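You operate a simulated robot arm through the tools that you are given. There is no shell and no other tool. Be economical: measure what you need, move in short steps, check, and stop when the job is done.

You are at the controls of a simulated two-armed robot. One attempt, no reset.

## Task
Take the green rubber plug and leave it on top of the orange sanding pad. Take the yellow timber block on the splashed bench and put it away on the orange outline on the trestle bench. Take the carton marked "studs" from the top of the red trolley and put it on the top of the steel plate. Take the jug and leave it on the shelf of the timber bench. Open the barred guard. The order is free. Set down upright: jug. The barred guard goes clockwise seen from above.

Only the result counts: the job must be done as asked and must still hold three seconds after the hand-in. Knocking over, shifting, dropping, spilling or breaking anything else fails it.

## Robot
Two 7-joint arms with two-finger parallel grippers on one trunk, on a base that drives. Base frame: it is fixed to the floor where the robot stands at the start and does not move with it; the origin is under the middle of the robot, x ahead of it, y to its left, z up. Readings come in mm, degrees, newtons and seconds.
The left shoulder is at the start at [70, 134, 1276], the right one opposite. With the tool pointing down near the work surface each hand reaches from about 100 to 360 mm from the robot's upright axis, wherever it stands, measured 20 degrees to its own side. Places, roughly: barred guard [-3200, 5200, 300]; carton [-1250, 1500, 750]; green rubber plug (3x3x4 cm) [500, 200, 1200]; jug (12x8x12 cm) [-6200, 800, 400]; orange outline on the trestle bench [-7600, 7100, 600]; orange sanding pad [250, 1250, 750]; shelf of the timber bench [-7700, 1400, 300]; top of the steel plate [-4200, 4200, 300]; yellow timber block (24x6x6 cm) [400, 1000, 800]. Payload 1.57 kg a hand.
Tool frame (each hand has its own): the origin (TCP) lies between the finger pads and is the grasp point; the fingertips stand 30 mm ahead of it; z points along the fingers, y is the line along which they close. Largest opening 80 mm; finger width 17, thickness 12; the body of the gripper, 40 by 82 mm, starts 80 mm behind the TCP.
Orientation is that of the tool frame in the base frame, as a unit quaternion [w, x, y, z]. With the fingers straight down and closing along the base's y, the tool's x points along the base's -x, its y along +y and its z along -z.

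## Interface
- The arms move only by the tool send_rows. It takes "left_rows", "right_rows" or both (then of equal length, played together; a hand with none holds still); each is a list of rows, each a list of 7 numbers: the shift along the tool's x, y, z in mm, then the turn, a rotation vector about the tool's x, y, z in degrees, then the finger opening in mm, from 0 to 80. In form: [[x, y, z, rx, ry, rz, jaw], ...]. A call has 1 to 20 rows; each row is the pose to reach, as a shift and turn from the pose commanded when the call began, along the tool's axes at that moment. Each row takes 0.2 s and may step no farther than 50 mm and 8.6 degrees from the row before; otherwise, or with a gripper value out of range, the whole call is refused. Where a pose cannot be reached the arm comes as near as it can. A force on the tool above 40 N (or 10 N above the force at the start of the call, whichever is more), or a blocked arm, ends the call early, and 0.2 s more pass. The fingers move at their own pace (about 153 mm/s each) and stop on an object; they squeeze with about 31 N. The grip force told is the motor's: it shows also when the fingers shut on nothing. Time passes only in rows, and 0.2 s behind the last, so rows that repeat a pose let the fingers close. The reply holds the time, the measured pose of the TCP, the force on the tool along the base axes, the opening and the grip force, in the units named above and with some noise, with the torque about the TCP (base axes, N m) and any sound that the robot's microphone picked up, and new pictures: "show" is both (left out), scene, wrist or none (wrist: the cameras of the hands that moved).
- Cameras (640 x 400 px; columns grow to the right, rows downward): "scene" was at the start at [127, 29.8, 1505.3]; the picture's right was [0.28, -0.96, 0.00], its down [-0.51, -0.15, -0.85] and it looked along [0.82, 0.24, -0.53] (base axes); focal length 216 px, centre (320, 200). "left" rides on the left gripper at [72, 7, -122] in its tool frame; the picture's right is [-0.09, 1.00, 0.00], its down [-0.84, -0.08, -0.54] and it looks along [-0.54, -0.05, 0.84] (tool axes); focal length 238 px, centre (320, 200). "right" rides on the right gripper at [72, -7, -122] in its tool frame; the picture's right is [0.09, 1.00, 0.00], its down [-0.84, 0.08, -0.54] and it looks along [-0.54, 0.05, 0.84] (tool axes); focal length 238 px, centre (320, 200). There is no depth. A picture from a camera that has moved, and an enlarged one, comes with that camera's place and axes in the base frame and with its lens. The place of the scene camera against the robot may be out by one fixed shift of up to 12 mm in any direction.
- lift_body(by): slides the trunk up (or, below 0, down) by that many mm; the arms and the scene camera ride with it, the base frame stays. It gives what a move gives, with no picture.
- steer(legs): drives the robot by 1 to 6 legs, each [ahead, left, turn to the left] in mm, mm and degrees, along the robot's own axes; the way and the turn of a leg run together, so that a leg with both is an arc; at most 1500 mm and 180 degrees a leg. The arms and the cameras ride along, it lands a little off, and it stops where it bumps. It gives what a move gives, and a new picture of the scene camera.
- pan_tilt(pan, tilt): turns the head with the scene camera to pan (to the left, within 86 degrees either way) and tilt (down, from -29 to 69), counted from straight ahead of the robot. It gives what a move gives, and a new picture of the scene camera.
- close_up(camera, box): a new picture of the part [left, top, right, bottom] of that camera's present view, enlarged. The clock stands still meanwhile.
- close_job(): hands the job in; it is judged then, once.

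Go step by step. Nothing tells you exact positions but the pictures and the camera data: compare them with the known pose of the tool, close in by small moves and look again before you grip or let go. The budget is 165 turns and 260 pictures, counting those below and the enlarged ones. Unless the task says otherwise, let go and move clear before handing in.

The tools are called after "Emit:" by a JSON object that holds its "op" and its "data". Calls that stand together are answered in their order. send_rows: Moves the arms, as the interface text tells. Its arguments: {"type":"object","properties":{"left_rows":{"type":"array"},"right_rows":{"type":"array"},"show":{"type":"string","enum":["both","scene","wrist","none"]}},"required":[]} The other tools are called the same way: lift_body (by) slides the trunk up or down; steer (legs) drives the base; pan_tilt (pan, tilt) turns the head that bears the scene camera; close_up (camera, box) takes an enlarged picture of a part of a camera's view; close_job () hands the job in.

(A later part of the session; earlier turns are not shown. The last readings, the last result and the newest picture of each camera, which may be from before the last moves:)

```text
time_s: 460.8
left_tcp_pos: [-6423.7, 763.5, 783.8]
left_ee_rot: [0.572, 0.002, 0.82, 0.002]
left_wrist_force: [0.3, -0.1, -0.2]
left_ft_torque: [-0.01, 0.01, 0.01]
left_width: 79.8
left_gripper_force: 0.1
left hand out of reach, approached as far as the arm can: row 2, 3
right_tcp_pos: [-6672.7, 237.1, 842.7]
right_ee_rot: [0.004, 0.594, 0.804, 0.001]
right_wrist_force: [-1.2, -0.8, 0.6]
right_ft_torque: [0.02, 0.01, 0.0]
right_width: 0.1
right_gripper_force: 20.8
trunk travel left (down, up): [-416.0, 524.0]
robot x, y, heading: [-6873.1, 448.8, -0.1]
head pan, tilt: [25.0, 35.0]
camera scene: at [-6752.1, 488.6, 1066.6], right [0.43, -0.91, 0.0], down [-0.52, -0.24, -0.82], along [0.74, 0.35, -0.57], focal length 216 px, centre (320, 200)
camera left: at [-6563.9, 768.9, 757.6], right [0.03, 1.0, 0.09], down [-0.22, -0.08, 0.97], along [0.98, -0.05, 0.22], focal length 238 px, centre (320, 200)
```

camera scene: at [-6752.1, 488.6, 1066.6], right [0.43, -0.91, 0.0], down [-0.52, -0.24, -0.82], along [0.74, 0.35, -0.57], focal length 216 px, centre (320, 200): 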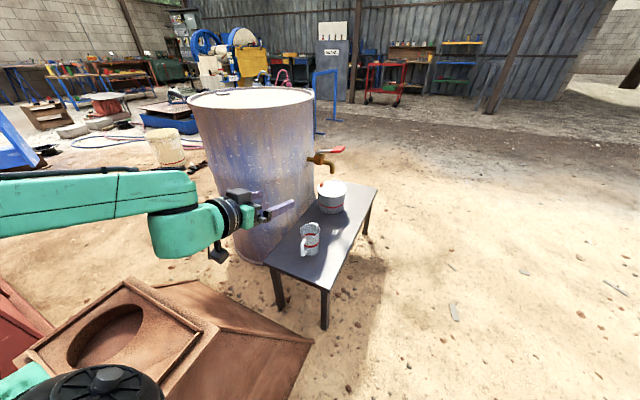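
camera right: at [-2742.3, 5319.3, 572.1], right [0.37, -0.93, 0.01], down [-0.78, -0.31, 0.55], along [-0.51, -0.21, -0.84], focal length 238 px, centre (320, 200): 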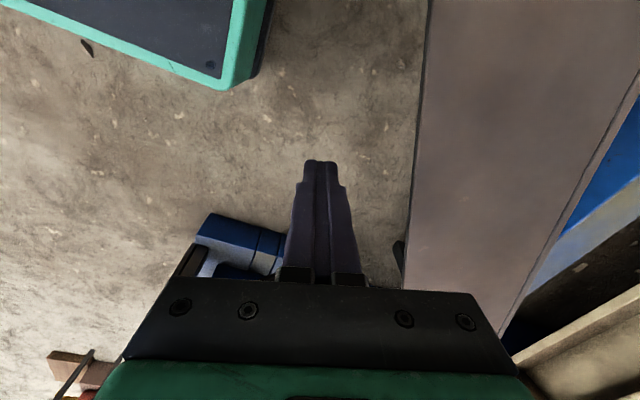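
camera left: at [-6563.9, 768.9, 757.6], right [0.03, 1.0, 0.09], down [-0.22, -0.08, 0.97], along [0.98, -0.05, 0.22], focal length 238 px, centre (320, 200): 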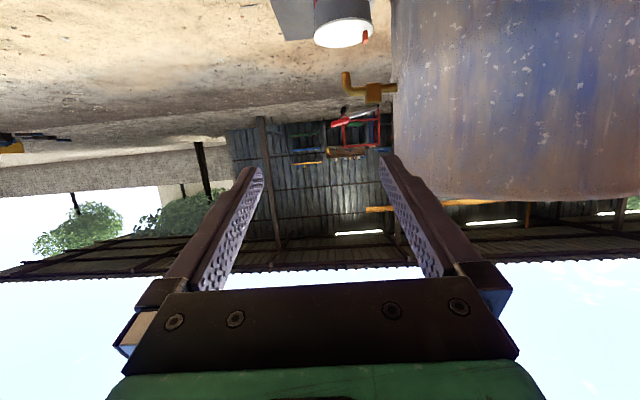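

Emit:
{"op": "close_up", "data": {"camera": "scene", "box": [240, 160, 400, 280]}}

Emit:
{"op": "lift_body", "data": {"by": -150}}

Emit:
{"op": "close_up", "data": {"camera": "scene", "box": [240, 130, 400, 250]}}

```text
3.33 times, centred on (320, 220) of scene
camera zoom: at [-6752.1, 488.6, 1066.6], right [0.43, -0.91, 0.0], down [-0.52, -0.24, -0.82], along [0.74, 0.35, -0.57], focal length 721 px, centre (320, 133)
```

zoom: 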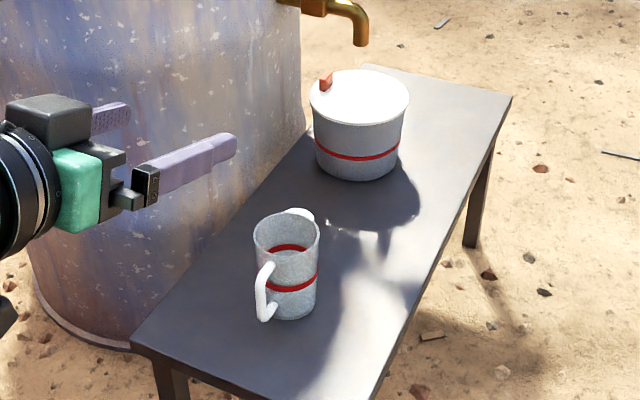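

```text
time_s: 462.6
left_tcp_pos: [-6423.3, 762.0, 633.5]
left_ee_rot: [0.571, 0.002, 0.821, 0.002]
left_wrist_force: [-0.2, -0.3, 0.8]
left_ft_torque: [0.04, -0.01, -0.01]
left_width: 80.2
left_gripper_force: 0.0
right_tcp_pos: [-6672.1, 236.7, 693.9]
right_ee_rot: [0.005, 0.594, 0.805, 0.001]
right_wrist_force: [-0.3, 0.8, -0.7]
right_ft_torque: [0.0, 0.04, -0.01]
right_width: 0.0
right_gripper_force: 21.4
trunk travel left (down, up): [-266.0, 674.0]
robot x, y, heading: [-6872.3, 449.8, -0.0]
head pan, tilt: [25.0, 35.0]
```

```text
3.33 times, centred on (320, 190) of scene
camera zoom: at [-6752.1, 489.2, 916.6], right [0.43, -0.91, 0.0], down [-0.52, -0.24, -0.82], along [0.74, 0.35, -0.57], focal length 721 px, centre (320, 233)
```

zoom: 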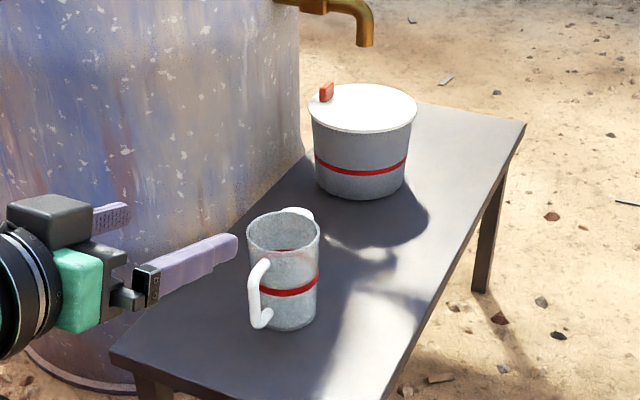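

The jug tapers from about 76 mm at the rim to about 68 mm at the base, centred near [-6215, 784] on a stool top at z≈373. I'll grip its body from the west with the handle between the fingers. First I'll lower the hand by the arm and line it up.

Emit:
{"op": "send_rows", "data": {"left_rows": [[35, 5, 13, 0, 0, 0, 80], [70, 10, 26, 0, 0, 0, 80], [105, 15, 39, 0, 0, 0, 80], [141, 21, 52, 0, 0, 0, 80], [165, 21, 60, 0, 0, 0, 80], [165, 21, 60, 0, 0, 0, 80]], "show": "both"}}

```text
time_s: 463.9
left_tcp_pos: [-6423.5, 781.9, 458.6]
left_ee_rot: [0.572, 0.003, 0.82, 0.002]
left_wrist_force: [0.1, -0.1, 0.3]
left_ft_torque: [0.0, 0.01, -0.01]
left_width: 79.9
left_gripper_force: 0.1
right_tcp_pos: [-6673.5, 238.1, 694.1]
right_ee_rot: [0.004, 0.595, 0.804, 0.002]
right_wrist_force: [-0.6, 0.1, 0.3]
right_ft_torque: [-0.01, -0.04, 0.0]
right_width: 0.0
right_gripper_force: 21.2
trunk travel left (down, up): [-266.0, 674.0]
robot x, y, heading: [-6869.9, 445.9, 0.2]
head pan, tilt: [25.0, 35.0]
camera scene: at [-6752.0, 489.2, 916.6], right [0.43, -0.91, 0.0], down [-0.52, -0.24, -0.82], along [0.74, 0.35, -0.57], focal length 216 px, centre (320, 200)
camera left: at [-6563.2, 789.3, 432.1], right [0.03, 1.0, 0.09], down [-0.22, -0.08, 0.97], along [0.98, -0.05, 0.22], focal length 238 px, centre (320, 200)
```

scene: 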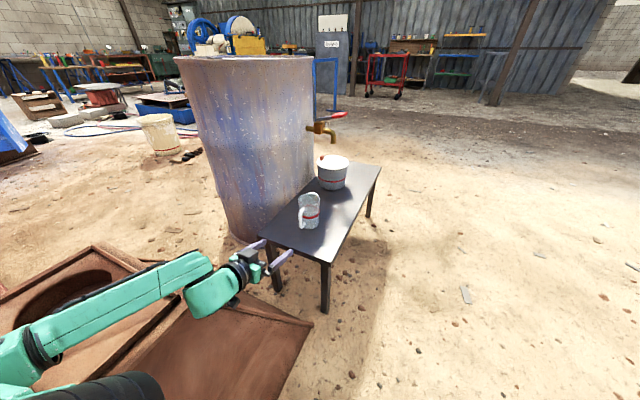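
left: 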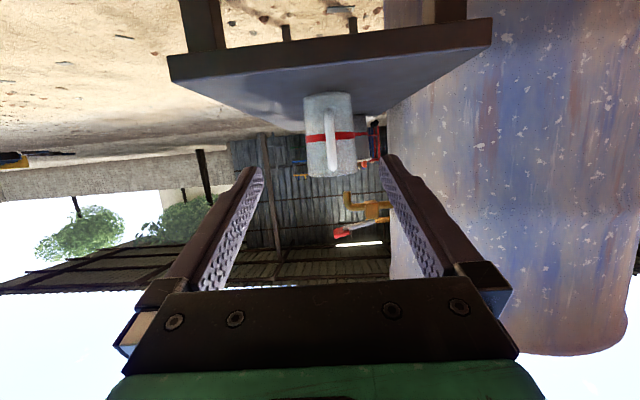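

The wrist view shows the jug nearly centred, with the handle between the fingers. I'll shift +10 in y and approach in steps.

Emit:
{"op": "send_rows", "data": {"left_rows": [[-5, 5, 30, 0, 0, 0, 80], [-10, 10, 60, 0, 0, 0, 80], [-14, 10, 91, 0, 0, 0, 80], [-14, 10, 91, 0, 0, 0, 80]], "show": "both"}}

```text
time_s: 464.9
left_tcp_pos: [-6354.2, 810.9, 473.5]
left_ee_rot: [0.571, 0.003, 0.821, 0.001]
left_wrist_force: [0.4, -1.0, 0.4]
left_ft_torque: [0.0, 0.0, 0.02]
left_width: 80.0
left_gripper_force: 0.1
left hand out of reach, approached as far as the arm can: row 2, 3, 4
right_tcp_pos: [-6673.5, 237.0, 694.1]
right_ee_rot: [0.004, 0.595, 0.804, 0.001]
right_wrist_force: [1.0, 0.3, 0.6]
right_ft_torque: [0.04, 0.01, 0.0]
right_width: 0.0
right_gripper_force: 21.3
trunk travel left (down, up): [-266.0, 674.0]
robot x, y, heading: [-6873.2, 446.5, -0.2]
head pan, tilt: [25.0, 35.0]
camera scene: at [-6752.0, 489.3, 916.6], right [0.43, -0.91, 0.0], down [-0.52, -0.24, -0.82], along [0.74, 0.35, -0.57], focal length 216 px, centre (320, 200)
camera left: at [-6493.8, 817.1, 447.6], right [0.03, 1.0, 0.09], down [-0.22, -0.08, 0.97], along [0.98, -0.05, 0.21], focal length 238 px, centre (320, 200)
```

scene: 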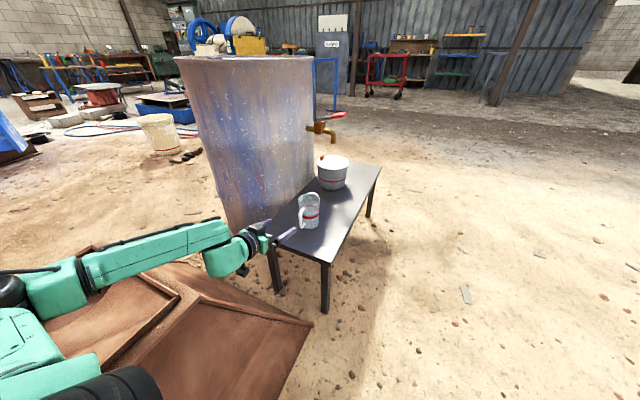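
left: 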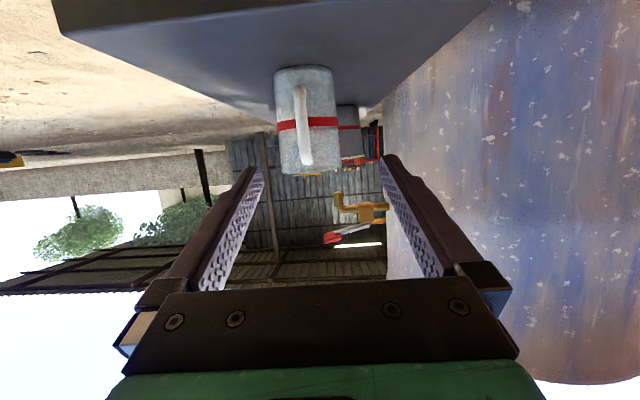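

The arm is at full stretch, so I'll pull it back and drive the base 150 mm forward instead.

Emit:
{"op": "send_rows", "data": {"left_rows": [[20, -5, -24, 0, 0, 0, 80], [40, -10, -47, 0, 0, 0, 80], [60, -15, -71, 0, 0, 0, 80], [80, -19, -94, 0, 0, 0, 80], [80, -19, -94, 0, 0, 0, 80]], "show": "none"}}

Emit:
{"op": "steer", "data": {"legs": [[140, 0, 0]]}}

Emit:
{"op": "close_up", "data": {"camera": "left", "box": [160, 0, 480, 200]}}

```text
time_s: 466.1
left_tcp_pos: [-6466.9, 783.0, 441.0]
left_ee_rot: [0.578, 0.01, 0.816, 0.005]
left_wrist_force: [0.4, -1.0, -0.5]
left_ft_torque: [0.0, 0.0, 0.0]
left_width: 79.7
left_gripper_force: 0.2
right_tcp_pos: [-6673.4, 228.6, 691.4]
right_ee_rot: [0.0, 0.594, 0.804, 0.005]
right_wrist_force: [-0.2, -0.8, -0.1]
right_ft_torque: [0.02, -0.02, 0.02]
right_width: 0.1
right_gripper_force: 21.0
trunk travel left (down, up): [-266.0, 674.0]
robot x, y, heading: [-6872.6, 447.6, 0.1]
head pan, tilt: [25.0, 35.0]
```

```text
time_s: 467.5
left_tcp_pos: [-6332.3, 792.4, 430.6]
left_ee_rot: [0.572, 0.002, 0.82, 0.002]
left_wrist_force: [0.4, 0.6, -0.2]
left_ft_torque: [-0.02, 0.02, 0.04]
left_width: 80.2
left_gripper_force: 0.0
right_tcp_pos: [-6534.9, 237.0, 693.1]
right_ee_rot: [0.004, 0.595, 0.804, 0.0]
right_wrist_force: [-0.3, 0.2, 0.1]
right_ft_torque: [-0.02, 0.02, -0.01]
right_width: 0.0
right_gripper_force: 21.4
trunk travel left (down, up): [-266.0, 674.0]
robot x, y, heading: [-6732.0, 448.4, 0.1]
head pan, tilt: [25.0, 35.0]
camera scene: at [-6613.1, 489.3, 916.4], right [0.42, -0.91, 0.0], down [-0.52, -0.24, -0.82], along [0.74, 0.35, -0.57], focal length 216 px, centre (320, 200)
```

scene: 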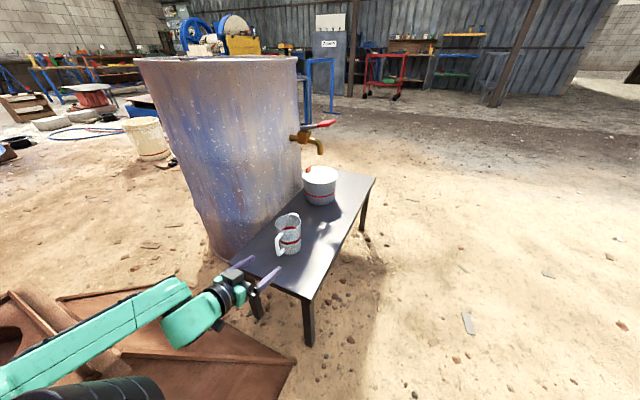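

```text
2.00 times, centred on (320, 100) of left
camera zoom: at [-6471.5, 799.2, 404.6], right [0.03, 1.0, 0.09], down [-0.22, -0.08, 0.97], along [0.98, -0.05, 0.21], focal length 477 px, centre (320, 400)
```

zoom: 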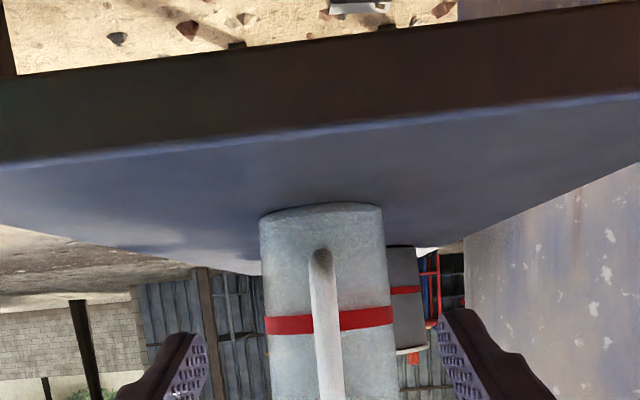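

Aligned: the jug body is about 66 mm at mid-height. I'll drive the base forward to bring the fingers around it, checking midway.

Emit:
{"op": "steer", "data": {"legs": [[55, 0, 0]]}}

Emit:
{"op": "close_up", "data": {"camera": "left", "box": [160, 0, 480, 200]}}

```text
time_s: 468.4
left_tcp_pos: [-6277.8, 792.4, 431.0]
left_ee_rot: [0.571, 0.002, 0.821, 0.002]
left_wrist_force: [-0.5, 0.0, -0.5]
left_ft_torque: [0.01, 0.01, -0.03]
left_width: 80.1
left_gripper_force: 0.0
right_tcp_pos: [-6481.8, 238.1, 694.0]
right_ee_rot: [0.004, 0.595, 0.804, 0.001]
right_wrist_force: [-0.4, 0.1, -0.7]
right_ft_torque: [-0.02, 0.02, 0.0]
right_width: 0.1
right_gripper_force: 21.2
trunk travel left (down, up): [-266.0, 674.0]
robot x, y, heading: [-6679.9, 447.6, 0.0]
head pan, tilt: [25.0, 35.0]
camera scene: at [-6559.7, 489.3, 916.5], right [0.42, -0.91, 0.0], down [-0.52, -0.24, -0.82], along [0.74, 0.35, -0.57], focal length 216 px, centre (320, 200)
```

scene: 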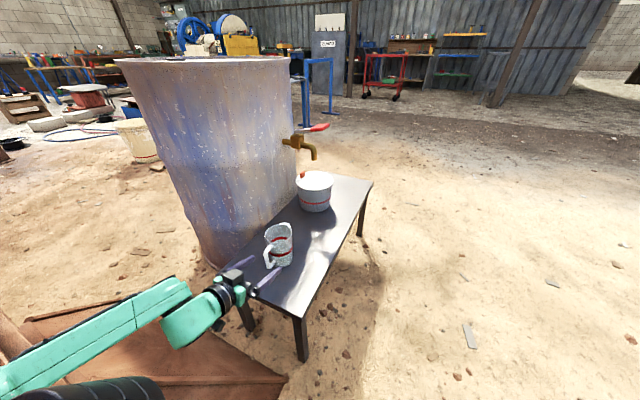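

```text
2.00 times, centred on (320, 100) of left
camera zoom: at [-6418.3, 799.3, 404.7], right [0.03, 1.0, 0.09], down [-0.22, -0.08, 0.97], along [0.98, -0.05, 0.21], focal length 477 px, centre (320, 400)
```

zoom: 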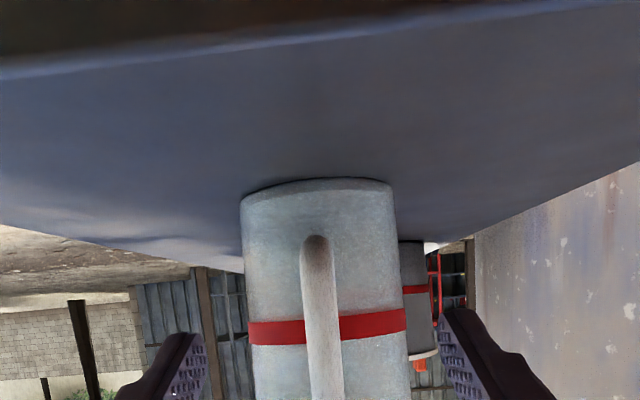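

Centred to about 1 mm. I'll continue forward in two short steps.

Emit:
{"op": "steer", "data": {"legs": [[40, 1, 0]]}}

Emit:
{"op": "close_up", "data": {"camera": "left", "box": [160, 0, 480, 200]}}

```text
time_s: 469.3
left_tcp_pos: [-6237.5, 792.8, 431.0]
left_ee_rot: [0.571, 0.004, 0.821, 0.0]
left_wrist_force: [0.1, 1.0, 0.7]
left_ft_torque: [0.0, -0.02, 0.01]
left_width: 79.8
left_gripper_force: 0.0
right_tcp_pos: [-6441.1, 239.1, 693.3]
right_ee_rot: [0.003, 0.594, 0.804, 0.001]
right_wrist_force: [0.0, 0.0, -0.1]
right_ft_torque: [0.0, 0.0, 0.01]
right_width: 0.0
right_gripper_force: 21.8
trunk travel left (down, up): [-266.0, 674.0]
robot x, y, heading: [-6640.3, 448.7, 0.0]
head pan, tilt: [25.0, 35.0]
camera scene: at [-6519.1, 490.2, 916.5], right [0.42, -0.91, 0.0], down [-0.52, -0.24, -0.82], along [0.74, 0.35, -0.57], focal length 216 px, centre (320, 200)
```

scene: 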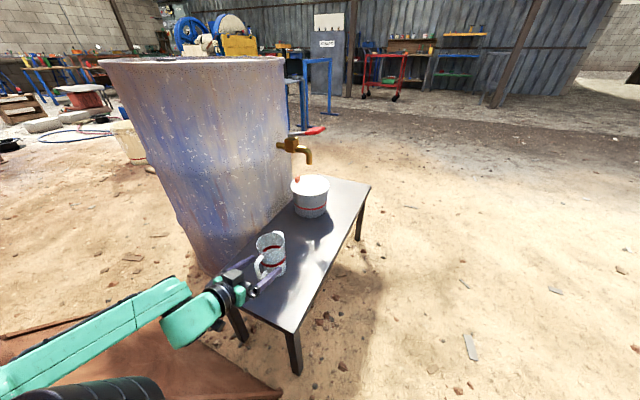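

```text
2.00 times, centred on (320, 100) of left
camera zoom: at [-6377.4, 800.1, 404.6], right [0.04, 1.0, 0.09], down [-0.22, -0.08, 0.97], along [0.98, -0.05, 0.21], focal length 477 px, centre (320, 400)
```

zoom: 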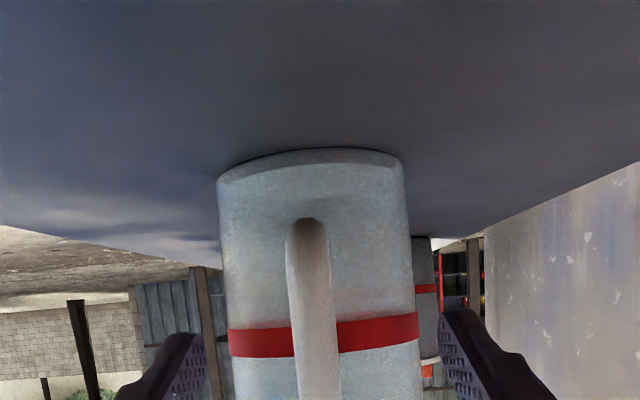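

The jug flares from about 70 mm at the base to 76 mm at the band, so I should grip low. I'll lower 26 mm and pitch 5° more downward.

Emit:
{"op": "send_rows", "data": {"left_rows": [[12, 1, 4, 0, 2.5, 0, 80], [24, 1, 9, 0, 5, 0, 80], [24, 1, 9, 0, 5, 0, 80]], "show": "wrist"}}

Emit:
{"op": "close_up", "data": {"camera": "left", "box": [160, 0, 480, 200]}}

```text
time_s: 470.1
left_tcp_pos: [-6238.1, 794.5, 404.7]
left_ee_rot: [0.535, 0.003, 0.845, 0.001]
left_wrist_force: [0.9, 0.4, -0.1]
left_ft_torque: [-0.01, 0.02, -0.03]
left_width: 80.1
left_gripper_force: 0.1
right_tcp_pos: [-6442.0, 237.9, 693.0]
right_ee_rot: [0.004, 0.594, 0.804, 0.002]
right_wrist_force: [0.2, 0.3, 0.4]
right_ft_torque: [0.0, -0.02, -0.01]
right_width: 0.0
right_gripper_force: 21.1
trunk travel left (down, up): [-266.0, 674.0]
robot x, y, heading: [-6639.3, 449.8, -0.3]
head pan, tilt: [25.0, 35.0]
camera left: at [-6379.3, 801.5, 391.6], right [0.04, 1.0, 0.09], down [-0.13, -0.08, 0.99], along [0.99, -0.05, 0.13], focal length 238 px, centre (320, 200)
```

left: 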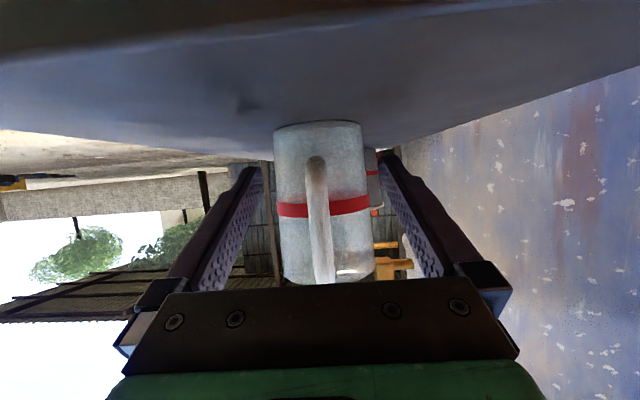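

```text
2.00 times, centred on (320, 100) of left
camera zoom: at [-6379.3, 801.5, 391.6], right [0.04, 1.0, 0.09], down [-0.13, -0.08, 0.99], along [0.99, -0.05, 0.13], focal length 477 px, centre (320, 400)
```

zoom: 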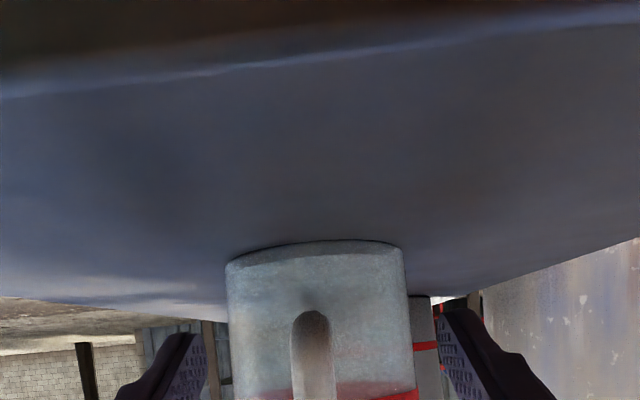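

Well centred. I'll drive forward the last 36 mm.

Emit:
{"op": "steer", "data": {"legs": [[36, 0, 0.3]]}}

Emit:
{"op": "close_up", "data": {"camera": "left", "box": [160, 50, 480, 250]}}

```text
time_s: 470.9
left_tcp_pos: [-6202.4, 796.5, 404.4]
left_ee_rot: [0.535, 0.0, 0.845, 0.003]
left_wrist_force: [0.5, -0.2, 0.6]
left_ft_torque: [0.0, -0.01, 0.0]
left_width: 79.8
left_gripper_force: 0.1
right_tcp_pos: [-6403.6, 239.1, 693.2]
right_ee_rot: [0.003, 0.592, 0.806, 0.001]
right_wrist_force: [0.2, 0.4, -0.4]
right_ft_torque: [0.0, 0.0, -0.04]
right_width: 0.0
right_gripper_force: 21.7
trunk travel left (down, up): [-266.0, 674.0]
robot x, y, heading: [-6603.6, 449.1, 0.6]
head pan, tilt: [25.0, 35.0]
camera scene: at [-6483.2, 490.9, 916.5], right [0.43, -0.9, 0.0], down [-0.52, -0.25, -0.82], along [0.74, 0.35, -0.57], focal length 216 px, centre (320, 200)
```

scene: 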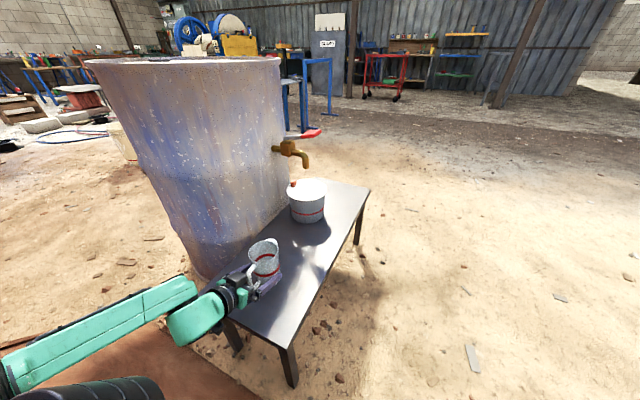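

```text
2.00 times, centred on (320, 150) of left
camera zoom: at [-6344.6, 802.8, 391.5], right [0.04, 1.0, 0.09], down [-0.13, -0.08, 0.99], along [0.99, -0.05, 0.13], focal length 477 px, centre (320, 300)
```

zoom: 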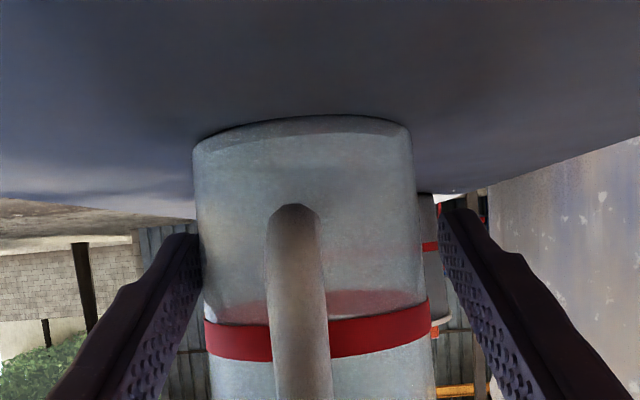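

The hand drifted about 3 mm to +y, so I'll correct that and close gently.

Emit:
{"op": "send_rows", "data": {"left_rows": [[0, -3, 0, 0, 0, 0, 80], [0, -3, 0, 0, 0, 0, 78], [0, -3, 0, 0, 0, 0, 74], [0, -3, 0, 0, 0, 0, 70], [0, -3, 0, 0, 0, 0, 64], [0, -3, 0, 0, 0, 0, 60], [0, -3, 0, 0, 0, 0, 60]], "show": "both"}}

```text
time_s: 472.6
left_tcp_pos: [-6203.7, 791.6, 405.7]
left_ee_rot: [0.535, 0.0, 0.845, 0.003]
left_wrist_force: [0.6, -0.4, 0.8]
left_ft_torque: [-0.05, -0.05, -0.01]
left_width: 70.7
left_gripper_force: 30.9
right_tcp_pos: [-6405.1, 239.6, 694.1]
right_ee_rot: [0.005, 0.592, 0.806, 0.002]
right_wrist_force: [-0.7, 0.1, 0.3]
right_ft_torque: [-0.03, 0.0, -0.01]
right_width: 0.1
right_gripper_force: 21.9
trunk travel left (down, up): [-266.0, 674.0]
robot x, y, heading: [-6604.3, 447.3, 0.5]
head pan, tilt: [25.0, 35.0]
camera scene: at [-6483.6, 490.9, 916.6], right [0.43, -0.9, 0.0], down [-0.52, -0.25, -0.82], along [0.74, 0.35, -0.57], focal length 216 px, centre (320, 200)
camera left: at [-6344.6, 799.3, 391.6], right [0.04, 1.0, 0.09], down [-0.13, -0.08, 0.99], along [0.99, -0.05, 0.13], focal length 238 px, centre (320, 200)
```

scene: 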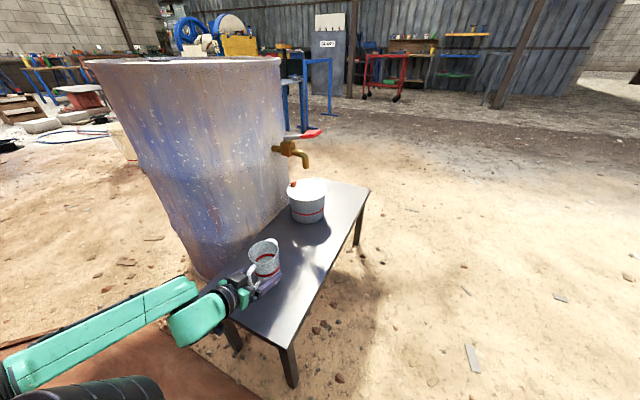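
left: 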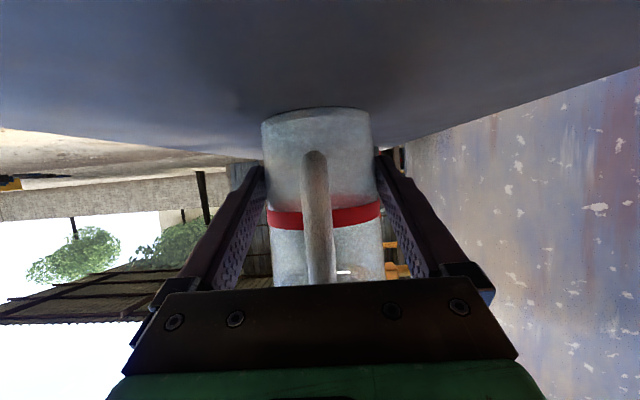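

Gripped at 70.7 mm with full force. I'll lift it with the trunk and check.

Emit:
{"op": "lift_body", "data": {"by": 60}}

Emit:
{"op": "close_up", "data": {"camera": "scene", "box": [180, 180, 380, 330]}}

```text
time_s: 473.6
left_tcp_pos: [-6202.6, 792.8, 465.6]
left_ee_rot: [0.535, 0.0, 0.845, 0.003]
left_wrist_force: [-0.4, 0.3, -1.0]
left_ft_torque: [-0.02, -0.02, 0.02]
left_width: 70.9
left_gripper_force: 31.0
right_tcp_pos: [-6404.9, 239.5, 754.1]
right_ee_rot: [0.003, 0.593, 0.805, 0.0]
right_wrist_force: [-0.3, 0.5, -0.5]
right_ft_torque: [0.02, -0.02, -0.02]
right_width: 0.0
right_gripper_force: 21.7
trunk travel left (down, up): [-326.0, 614.0]
robot x, y, heading: [-6607.6, 448.0, 0.3]
head pan, tilt: [25.0, 35.0]
```

```text
2.67 times, centred on (280, 255) of scene
camera zoom: at [-6483.3, 491.1, 976.6], right [0.43, -0.9, 0.0], down [-0.52, -0.25, -0.82], along [0.74, 0.35, -0.57], focal length 577 px, centre (427, 53)
```

zoom: 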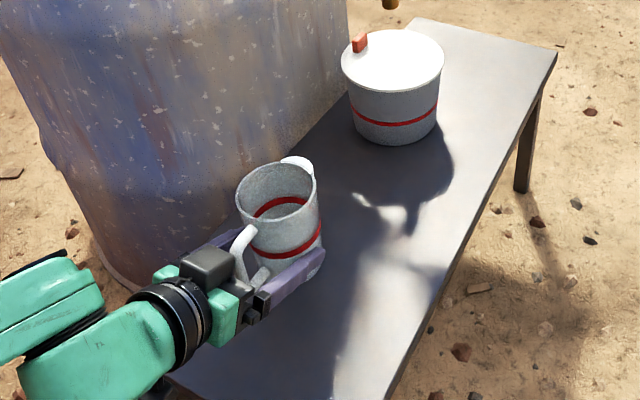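

The jug is held upright and light. I'll raise, back away west, bring the hand nearer the centre, and turn to face the timber bench.

Emit:
{"op": "lift_body", "data": {"by": 250}}

Emit:
{"op": "steer", "data": {"legs": [[-950, -130, 0]]}}

Emit:
{"op": "send_rows", "data": {"left_rows": [[0, -30, 0, 0, 0, 0, 60], [0, -60, 0, 0, 0, 0, 60], [0, -90, 0, 0, 0, 0, 60], [0, -120, 0, 0, 0, 0, 60], [0, -150, 0, 0, 0, 0, 60], [0, -180, 0, 0, 0, 0, 60], [0, -180, 0, 0, 0, 0, 60]], "show": "none"}}

Emit:
{"op": "steer", "data": {"legs": [[0, 0, 89.5]]}}

Emit:
{"op": "pan_tilt", "data": {"pan": 0, "tilt": 35}}

```text
time_s: 476.1
left_tcp_pos: [-6202.9, 792.6, 715.7]
left_ee_rot: [0.536, 0.0, 0.844, 0.003]
left_wrist_force: [0.4, 0.9, -1.8]
left_ft_torque: [0.03, -0.04, 0.02]
left_width: 71.0
left_gripper_force: 30.6
right_tcp_pos: [-6405.1, 238.7, 1004.1]
right_ee_rot: [0.005, 0.593, 0.805, 0.001]
right_wrist_force: [-1.1, 0.0, 0.0]
right_ft_torque: [0.03, 0.02, 0.01]
right_width: 0.1
right_gripper_force: 21.3
trunk travel left (down, up): [-576.0, 364.0]
robot x, y, heading: [-6607.2, 447.4, 0.5]
head pan, tilt: [25.0, 35.0]
```

```text
time_s: 481.1
left_tcp_pos: [-7154.3, 655.8, 714.7]
left_ee_rot: [0.536, 0.002, 0.845, 0.002]
left_wrist_force: [-0.1, 0.4, -0.6]
left_ft_torque: [-0.02, -0.02, -0.03]
left_width: 70.6
left_gripper_force: 31.5
right_tcp_pos: [-7357.2, 104.1, 1002.5]
right_ee_rot: [0.005, 0.595, 0.804, 0.001]
right_wrist_force: [0.0, -0.8, -0.9]
right_ft_torque: [0.03, -0.01, 0.0]
right_width: 0.0
right_gripper_force: 21.7
trunk travel left (down, up): [-576.0, 364.0]
robot x, y, heading: [-7560.6, 312.5, 0.2]
head pan, tilt: [25.0, 35.0]
camera scene: at [-7436.4, 355.5, 1226.6], right [0.42, -0.91, 0.0], down [-0.52, -0.24, -0.82], along [0.74, 0.35, -0.57], focal length 216 px, centre (320, 200)
```

scene: 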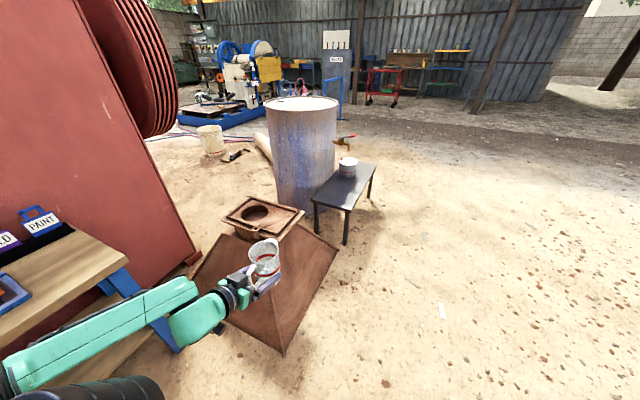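

```text
time_s: 482.8
left_tcp_pos: [-7174.8, 579.2, 750.2]
left_ee_rot: [0.535, 0.002, 0.845, 0.001]
left_wrist_force: [0.1, 0.6, -0.2]
left_ft_torque: [-0.02, 0.0, 0.02]
left_width: 70.7
left_gripper_force: 31.4
left hand out of reach, approached as far as the arm can: row 2, 3, 4, 5, 6, 7
right_tcp_pos: [-7358.6, 103.2, 1003.1]
right_ee_rot: [0.003, 0.595, 0.804, 0.001]
right_wrist_force: [0.1, 0.5, 0.1]
right_ft_torque: [0.0, -0.04, 0.0]
right_width: 0.0
right_gripper_force: 21.2
trunk travel left (down, up): [-576.0, 364.0]
robot x, y, heading: [-7555.5, 315.8, 0.3]
head pan, tilt: [25.0, 35.0]
```

```text
time_s: 486.9
left_tcp_pos: [-7816.2, 701.2, 750.1]
left_ee_rot: [0.381, -0.59, 0.605, 0.375]
left_wrist_force: [0.0, 0.2, -0.6]
left_ft_torque: [-0.02, -0.04, 0.02]
left_width: 70.6
left_gripper_force: 30.7
right_tcp_pos: [-7343.1, 507.7, 1003.4]
right_ee_rot: [0.002, -0.138, 0.99, 0.004]
right_wrist_force: [0.7, 0.1, 0.4]
right_ft_torque: [-0.01, 0.0, 0.03]
right_width: 0.0
right_gripper_force: 21.2
trunk travel left (down, up): [-576.0, 364.0]
robot x, y, heading: [-7561.2, 313.7, 89.1]
head pan, tilt: [25.0, 35.0]
camera scene: at [-7601.3, 448.5, 1226.6], right [0.91, 0.41, 0.0], down [0.23, -0.52, -0.82], along [-0.33, 0.75, -0.57], focal length 216 px, centre (320, 200)
```

scene: 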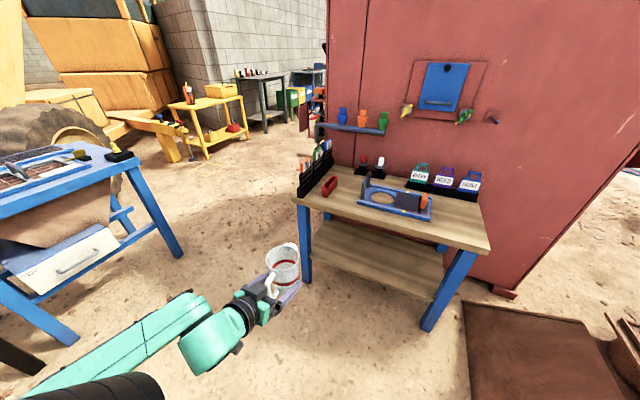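

```text
time_s: 487.8
left_tcp_pos: [-7816.1, 699.4, 750.0]
left_ee_rot: [0.382, -0.59, 0.605, 0.375]
left_wrist_force: [0.3, -0.8, -1.4]
left_ft_torque: [-0.04, 0.0, 0.01]
left_width: 70.7
left_gripper_force: 31.3
right_tcp_pos: [-7343.0, 507.8, 1003.1]
right_ee_rot: [0.002, -0.139, 0.99, 0.003]
right_wrist_force: [-0.2, -0.1, -0.4]
right_ft_torque: [-0.01, 0.0, -0.01]
right_width: 0.1
right_gripper_force: 21.9
trunk travel left (down, up): [-576.0, 364.0]
robot x, y, heading: [-7555.5, 309.3, 89.1]
head pan, tilt: [0.0, 35.0]
camera scene: at [-7564.0, 456.2, 1226.6], right [1.0, -0.02, 0.0], down [-0.01, -0.57, -0.82], along [0.01, 0.82, -0.57], focal length 216 px, centre (320, 200)
```

scene: 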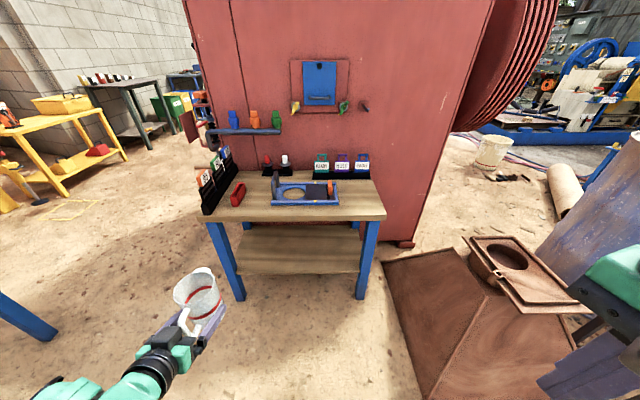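

The shelf lies at roughly z 260, y 1180–1517, under a top at about 650. I'll lower the trunk here first so the jug can go in beneath the top.

Emit:
{"op": "lift_body", "data": {"by": -385}}

Emit:
{"op": "steer", "data": {"legs": [[250, 0, 0.9]]}}

Emit:
{"op": "close_up", "data": {"camera": "scene", "box": [180, 120, 420, 270]}}

```text
time_s: 491.5
left_tcp_pos: [-7815.2, 698.8, 365.6]
left_ee_rot: [0.381, -0.59, 0.605, 0.375]
left_wrist_force: [0.2, 0.2, -1.1]
left_ft_torque: [-0.03, 0.0, 0.0]
left_width: 70.6
left_gripper_force: 31.1
right_tcp_pos: [-7342.9, 508.2, 619.1]
right_ee_rot: [0.002, -0.139, 0.99, 0.003]
right_wrist_force: [0.1, 0.6, 0.1]
right_ft_torque: [-0.02, 0.02, 0.0]
right_width: 0.1
right_gripper_force: 21.8
trunk travel left (down, up): [-191.0, 749.0]
robot x, y, heading: [-7557.6, 315.4, 89.2]
head pan, tilt: [0.0, 35.0]
```

```text
time_s: 493.4
left_tcp_pos: [-7818.5, 946.9, 366.3]
left_ee_rot: [0.38, -0.593, 0.601, 0.378]
left_wrist_force: [0.8, -0.5, -0.9]
left_ft_torque: [-0.05, -0.04, -0.01]
left_width: 70.5
left_gripper_force: 31.2
right_tcp_pos: [-7343.4, 760.3, 619.1]
right_ee_rot: [0.002, -0.145, 0.989, 0.003]
right_wrist_force: [0.2, 0.4, 0.0]
right_ft_torque: [-0.01, 0.0, 0.0]
right_width: 0.1
right_gripper_force: 21.6
trunk travel left (down, up): [-191.0, 749.0]
robot x, y, heading: [-7553.1, 561.7, 89.9]
head pan, tilt: [0.0, 35.0]
camera scene: at [-7563.1, 705.8, 841.6], right [1.0, 0.0, 0.0], down [0.0, -0.57, -0.82], along [0.0, 0.82, -0.57], focal length 216 px, centre (320, 200)
```

scene: 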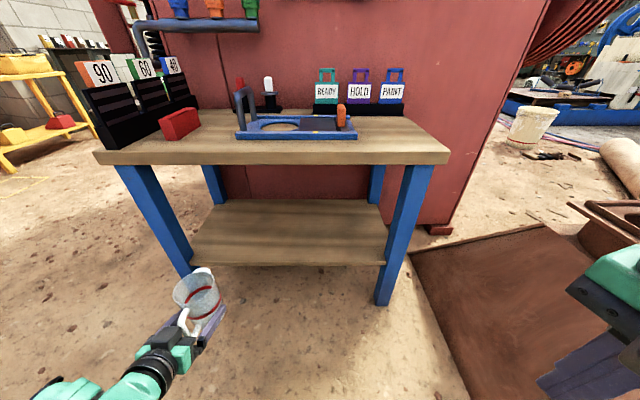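

```text
2.67 times, centred on (300, 195) of scene
camera zoom: at [-7563.1, 705.8, 841.6], right [1.0, 0.0, 0.0], down [0.0, -0.57, -0.82], along [0.0, 0.82, -0.57], focal length 577 px, centre (373, 213)
```

zoom: 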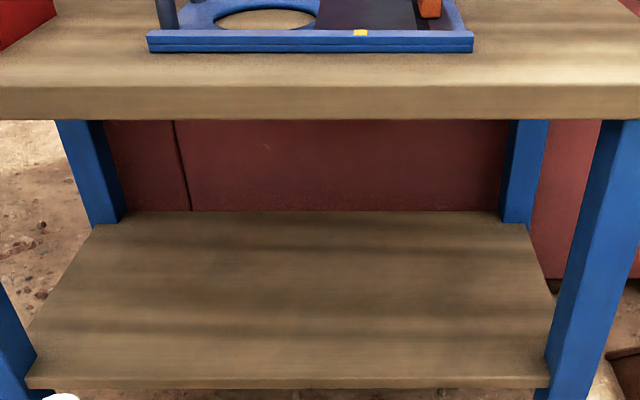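

Emit:
{"op": "close_up", "data": {"camera": "left", "box": [0, 0, 640, 400]}}

Emit:
{"op": "lift_body", "data": {"by": -60}}

Emit:
{"op": "close_up", "data": {"camera": "left", "box": [0, 0, 640, 400]}}

```text
1.00 times, centred on (320, 200) of left (not enlarged: the box is as wide or as high as the picture)
camera zoom: at [-7826.7, 805.6, 351.4], right [-0.99, 0.05, 0.09], down [0.08, -0.13, 0.99], along [0.06, 0.99, 0.13], focal length 238 px, centre (320, 200)
```

zoom: 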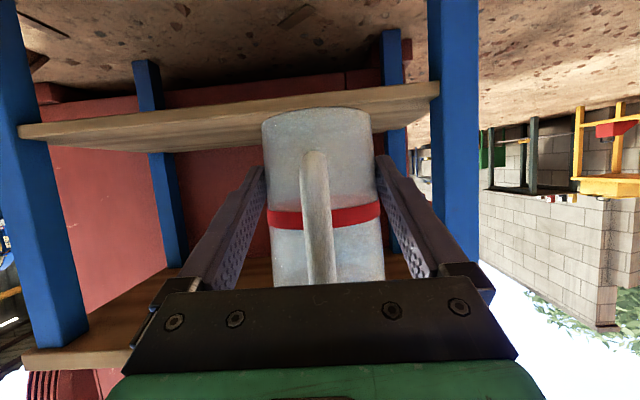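

```text
time_s: 494.4
left_tcp_pos: [-7818.5, 947.2, 305.2]
left_ee_rot: [0.38, -0.593, 0.601, 0.378]
left_wrist_force: [0.4, 0.0, -1.2]
left_ft_torque: [-0.01, -0.05, 0.02]
left_width: 70.5
left_gripper_force: 31.1
right_tcp_pos: [-7342.9, 758.9, 559.0]
right_ee_rot: [0.002, -0.146, 0.989, 0.004]
right_wrist_force: [0.5, 0.6, 0.8]
right_ft_torque: [-0.02, -0.02, 0.03]
right_width: 0.2
right_gripper_force: 21.1
trunk travel left (down, up): [-131.0, 809.0]
robot x, y, heading: [-7553.9, 563.6, 89.9]
head pan, tilt: [0.0, 35.0]
```

```text
1.00 times, centred on (320, 200) of left (not enlarged: the box is as wide or as high as the picture)
camera zoom: at [-7826.7, 805.5, 291.4], right [-0.99, 0.05, 0.09], down [0.08, -0.13, 0.99], along [0.06, 0.99, 0.13], focal length 238 px, centre (320, 200)
```

zoom: 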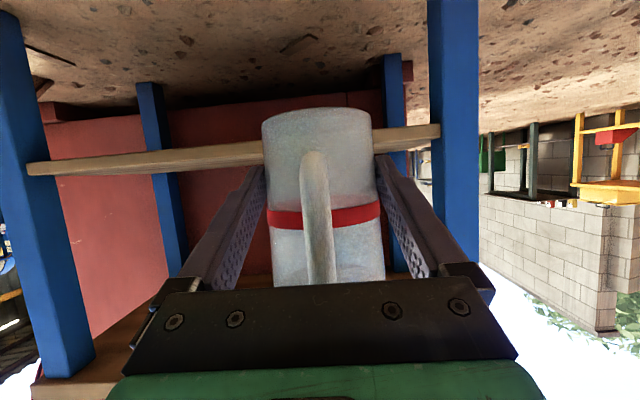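

The shelf top is at z≈260 with its front edge at y≈1180, so the jug bottom now clears it by about 13 mm. I'll pull the right hand back a little and drive in.

Emit:
{"op": "send_rows", "data": {"right_rows": [[0, -25, 0, 0, 0, 0, 0], [0, -50, 0, 0, 0, 0, 0], [0, -50, 0, 0, 0, 0, 0]], "show": "none"}}

Emit:
{"op": "steer", "data": {"legs": [[200, 0, 0]]}}

Emit:
{"op": "close_up", "data": {"camera": "left", "box": [0, 0, 640, 400]}}

```text
time_s: 495.1
left_tcp_pos: [-7817.8, 946.2, 305.3]
left_ee_rot: [0.379, -0.594, 0.601, 0.378]
left_wrist_force: [-0.2, 0.3, -0.6]
left_ft_torque: [0.03, 0.04, -0.03]
left_width: 70.7
left_gripper_force: 31.0
right_tcp_pos: [-7350.7, 744.1, 563.2]
right_ee_rot: [0.002, -0.145, 0.989, 0.003]
right_wrist_force: [-0.9, 0.4, 0.7]
right_ft_torque: [0.03, 0.03, -0.03]
right_width: 0.0
right_gripper_force: 21.3
right hand out of reach, approached as far as the arm can: row 1, 2, 3
trunk travel left (down, up): [-131.0, 809.0]
robot x, y, heading: [-7552.6, 562.0, 89.7]
head pan, tilt: [0.0, 35.0]
```

```text
time_s: 496.8
left_tcp_pos: [-7818.3, 1146.0, 305.6]
left_ee_rot: [0.378, -0.595, 0.601, 0.378]
left_wrist_force: [-0.4, -0.9, -1.6]
left_ft_torque: [0.01, -0.01, -0.02]
left_width: 70.8
left_gripper_force: 30.9
right_tcp_pos: [-7349.4, 944.3, 562.8]
right_ee_rot: [0.002, -0.146, 0.989, 0.004]
right_wrist_force: [-0.8, -0.4, 0.2]
right_ft_torque: [-0.02, 0.02, -0.01]
right_width: 0.1
right_gripper_force: 21.3
trunk travel left (down, up): [-131.0, 809.0]
robot x, y, heading: [-7554.9, 761.5, 90.0]
head pan, tilt: [0.0, 35.0]
camera scene: at [-7562.8, 905.5, 781.5], right [1.0, 0.0, 0.0], down [0.0, -0.57, -0.82], along [0.0, 0.82, -0.57], focal length 216 px, centre (320, 200)
```

scene: 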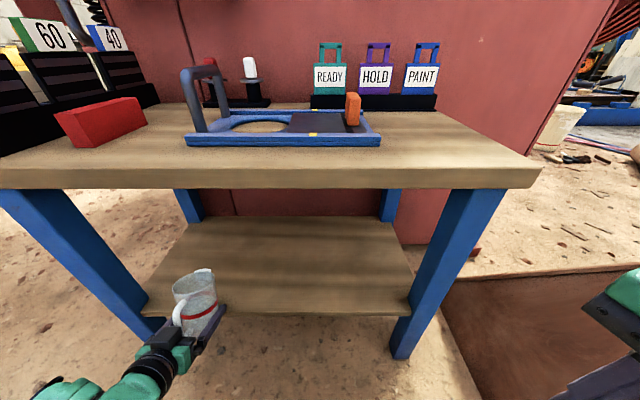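

```text
1.00 times, centred on (320, 200) of left (not enlarged: the box is as wide or as high as the picture)
camera zoom: at [-7826.6, 1004.9, 291.2], right [-0.99, 0.05, 0.09], down [0.08, -0.13, 0.99], along [0.06, 0.99, 0.13], focal length 238 px, centre (320, 200)
```

zoom: 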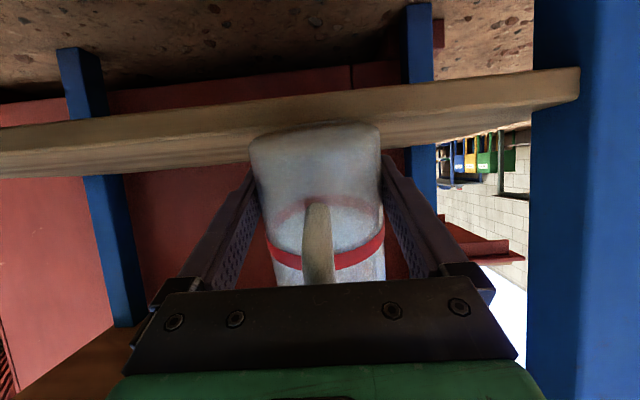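

Emit:
{"op": "close_up", "data": {"camera": "scene", "box": [120, 240, 280, 360]}}

```text
3.33 times, centred on (200, 300) of scene
camera zoom: at [-7562.8, 905.5, 781.5], right [1.0, 0.0, 0.0], down [0.0, -0.57, -0.82], along [0.0, 0.82, -0.57], focal length 721 px, centre (720, -133)
```

zoom: 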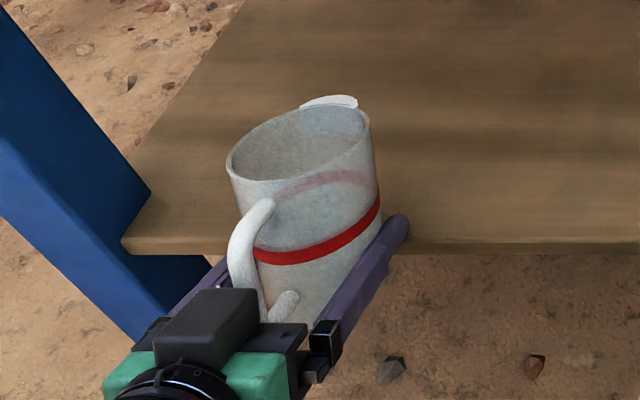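

The jug's base caught the shelf edge and tipped forward in the grip. I'll back off, raise 50 mm, go in again, and let it level itself when set down.

Emit:
{"op": "steer", "data": {"legs": [[-50, 0, 0]]}}

Emit:
{"op": "lift_body", "data": {"by": 50}}

Emit:
{"op": "close_up", "data": {"camera": "left", "box": [0, 0, 640, 400]}}

```text
time_s: 497.7
left_tcp_pos: [-7818.1, 1094.8, 304.4]
left_ee_rot: [0.378, -0.595, 0.6, 0.378]
left_wrist_force: [0.0, 0.3, -0.2]
left_ft_torque: [-0.02, 0.01, 0.02]
left_width: 70.8
left_gripper_force: 31.1
right_tcp_pos: [-7350.7, 894.8, 563.0]
right_ee_rot: [0.002, -0.146, 0.989, 0.004]
right_wrist_force: [0.7, -0.5, -0.4]
right_ft_torque: [-0.02, -0.04, -0.01]
right_width: 0.0
right_gripper_force: 21.5
trunk travel left (down, up): [-131.0, 809.0]
robot x, y, heading: [-7552.6, 710.8, 89.7]
head pan, tilt: [0.0, 35.0]
camera scene: at [-7562.9, 855.0, 781.6], right [1.0, 0.0, 0.0], down [0.0, -0.57, -0.82], along [0.0, 0.82, -0.57], focal length 216 px, centre (320, 200)
```

scene: 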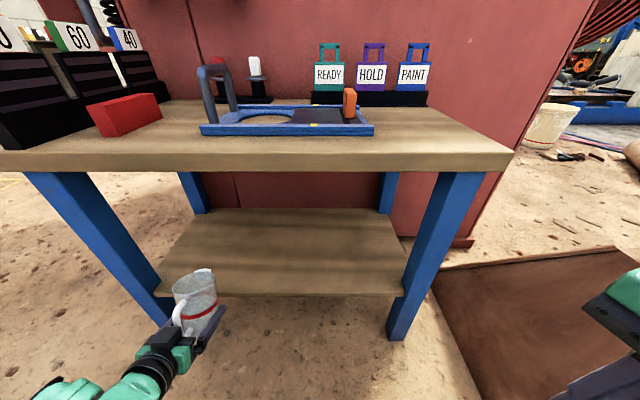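

```text
time_s: 498.6
left_tcp_pos: [-7817.1, 1095.2, 353.9]
left_ee_rot: [0.378, -0.595, 0.6, 0.378]
left_wrist_force: [-0.1, 0.5, -0.7]
left_ft_torque: [-0.01, 0.01, 0.01]
left_width: 70.7
left_gripper_force: 30.8
right_tcp_pos: [-7349.5, 893.2, 612.9]
right_ee_rot: [0.002, -0.146, 0.989, 0.004]
right_wrist_force: [-0.5, 0.7, 0.1]
right_ft_torque: [0.01, 0.0, -0.03]
right_width: 0.0
right_gripper_force: 21.3
trunk travel left (down, up): [-181.0, 759.0]
robot x, y, heading: [-7549.6, 713.1, 89.9]
head pan, tilt: [0.0, 35.0]
```

```text
1.00 times, centred on (320, 200) of left (not enlarged: the box is as wide or as high as the picture)
camera zoom: at [-7826.8, 954.3, 341.3], right [-1.0, 0.05, 0.09], down [0.08, -0.13, 0.99], along [0.06, 0.99, 0.13], focal length 238 px, centre (320, 200)
```

zoom: 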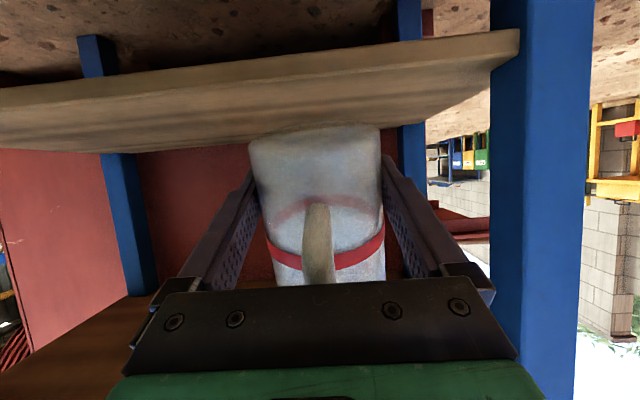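

Emit:
{"op": "steer", "data": {"legs": [[165, 0, 0]]}}

Emit:
{"op": "close_up", "data": {"camera": "scene", "box": [100, 200, 340, 350]}}

Emit:
{"op": "close_up", "data": {"camera": "left", "box": [0, 0, 640, 400]}}

```text
time_s: 500.0
left_tcp_pos: [-7817.8, 1260.5, 354.4]
left_ee_rot: [0.377, -0.595, 0.6, 0.378]
left_wrist_force: [-0.7, 0.6, -0.8]
left_ft_torque: [0.03, -0.02, 0.01]
left_width: 70.8
left_gripper_force: 30.7
right_tcp_pos: [-7350.0, 1058.5, 613.4]
right_ee_rot: [0.002, -0.145, 0.989, 0.003]
right_wrist_force: [0.1, 0.2, 0.6]
right_ft_torque: [-0.02, 0.01, 0.0]
right_width: 0.0
right_gripper_force: 21.0
trunk travel left (down, up): [-181.0, 759.0]
robot x, y, heading: [-7553.4, 880.4, 89.9]
head pan, tilt: [0.0, 35.0]
camera scene: at [-7562.2, 1019.2, 831.6], right [1.0, 0.0, 0.0], down [0.0, -0.57, -0.82], along [0.0, 0.82, -0.57], focal length 216 px, centre (320, 200)
```

scene: 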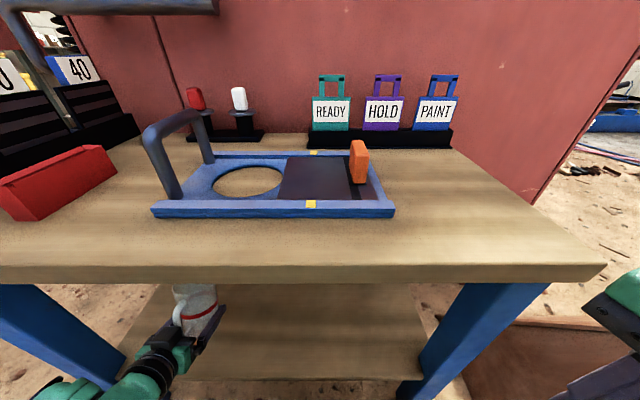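

```text
2.67 times, centred on (220, 275) of scene
camera zoom: at [-7562.2, 1019.2, 831.6], right [1.0, 0.0, 0.0], down [0.0, -0.57, -0.82], along [0.0, 0.82, -0.57], focal length 577 px, centre (587, 0)
```

zoom: 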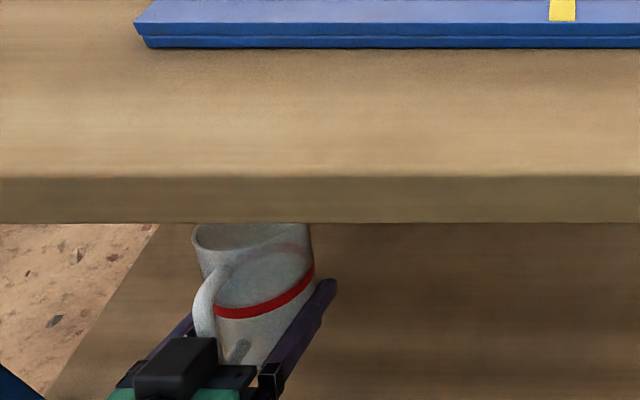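

```text
1.00 times, centred on (320, 200) of left (not enlarged: the box is as wide or as high as the picture)
camera zoom: at [-7825.9, 1118.9, 341.2], right [-0.99, 0.05, 0.09], down [0.08, -0.13, 0.99], along [0.06, 0.99, 0.13], focal length 238 px, centre (320, 200)
```

zoom: 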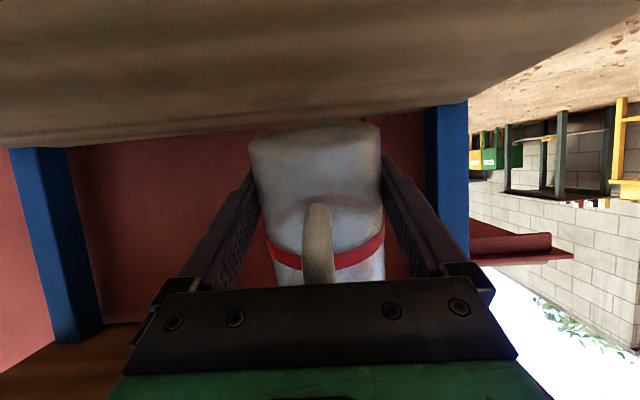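

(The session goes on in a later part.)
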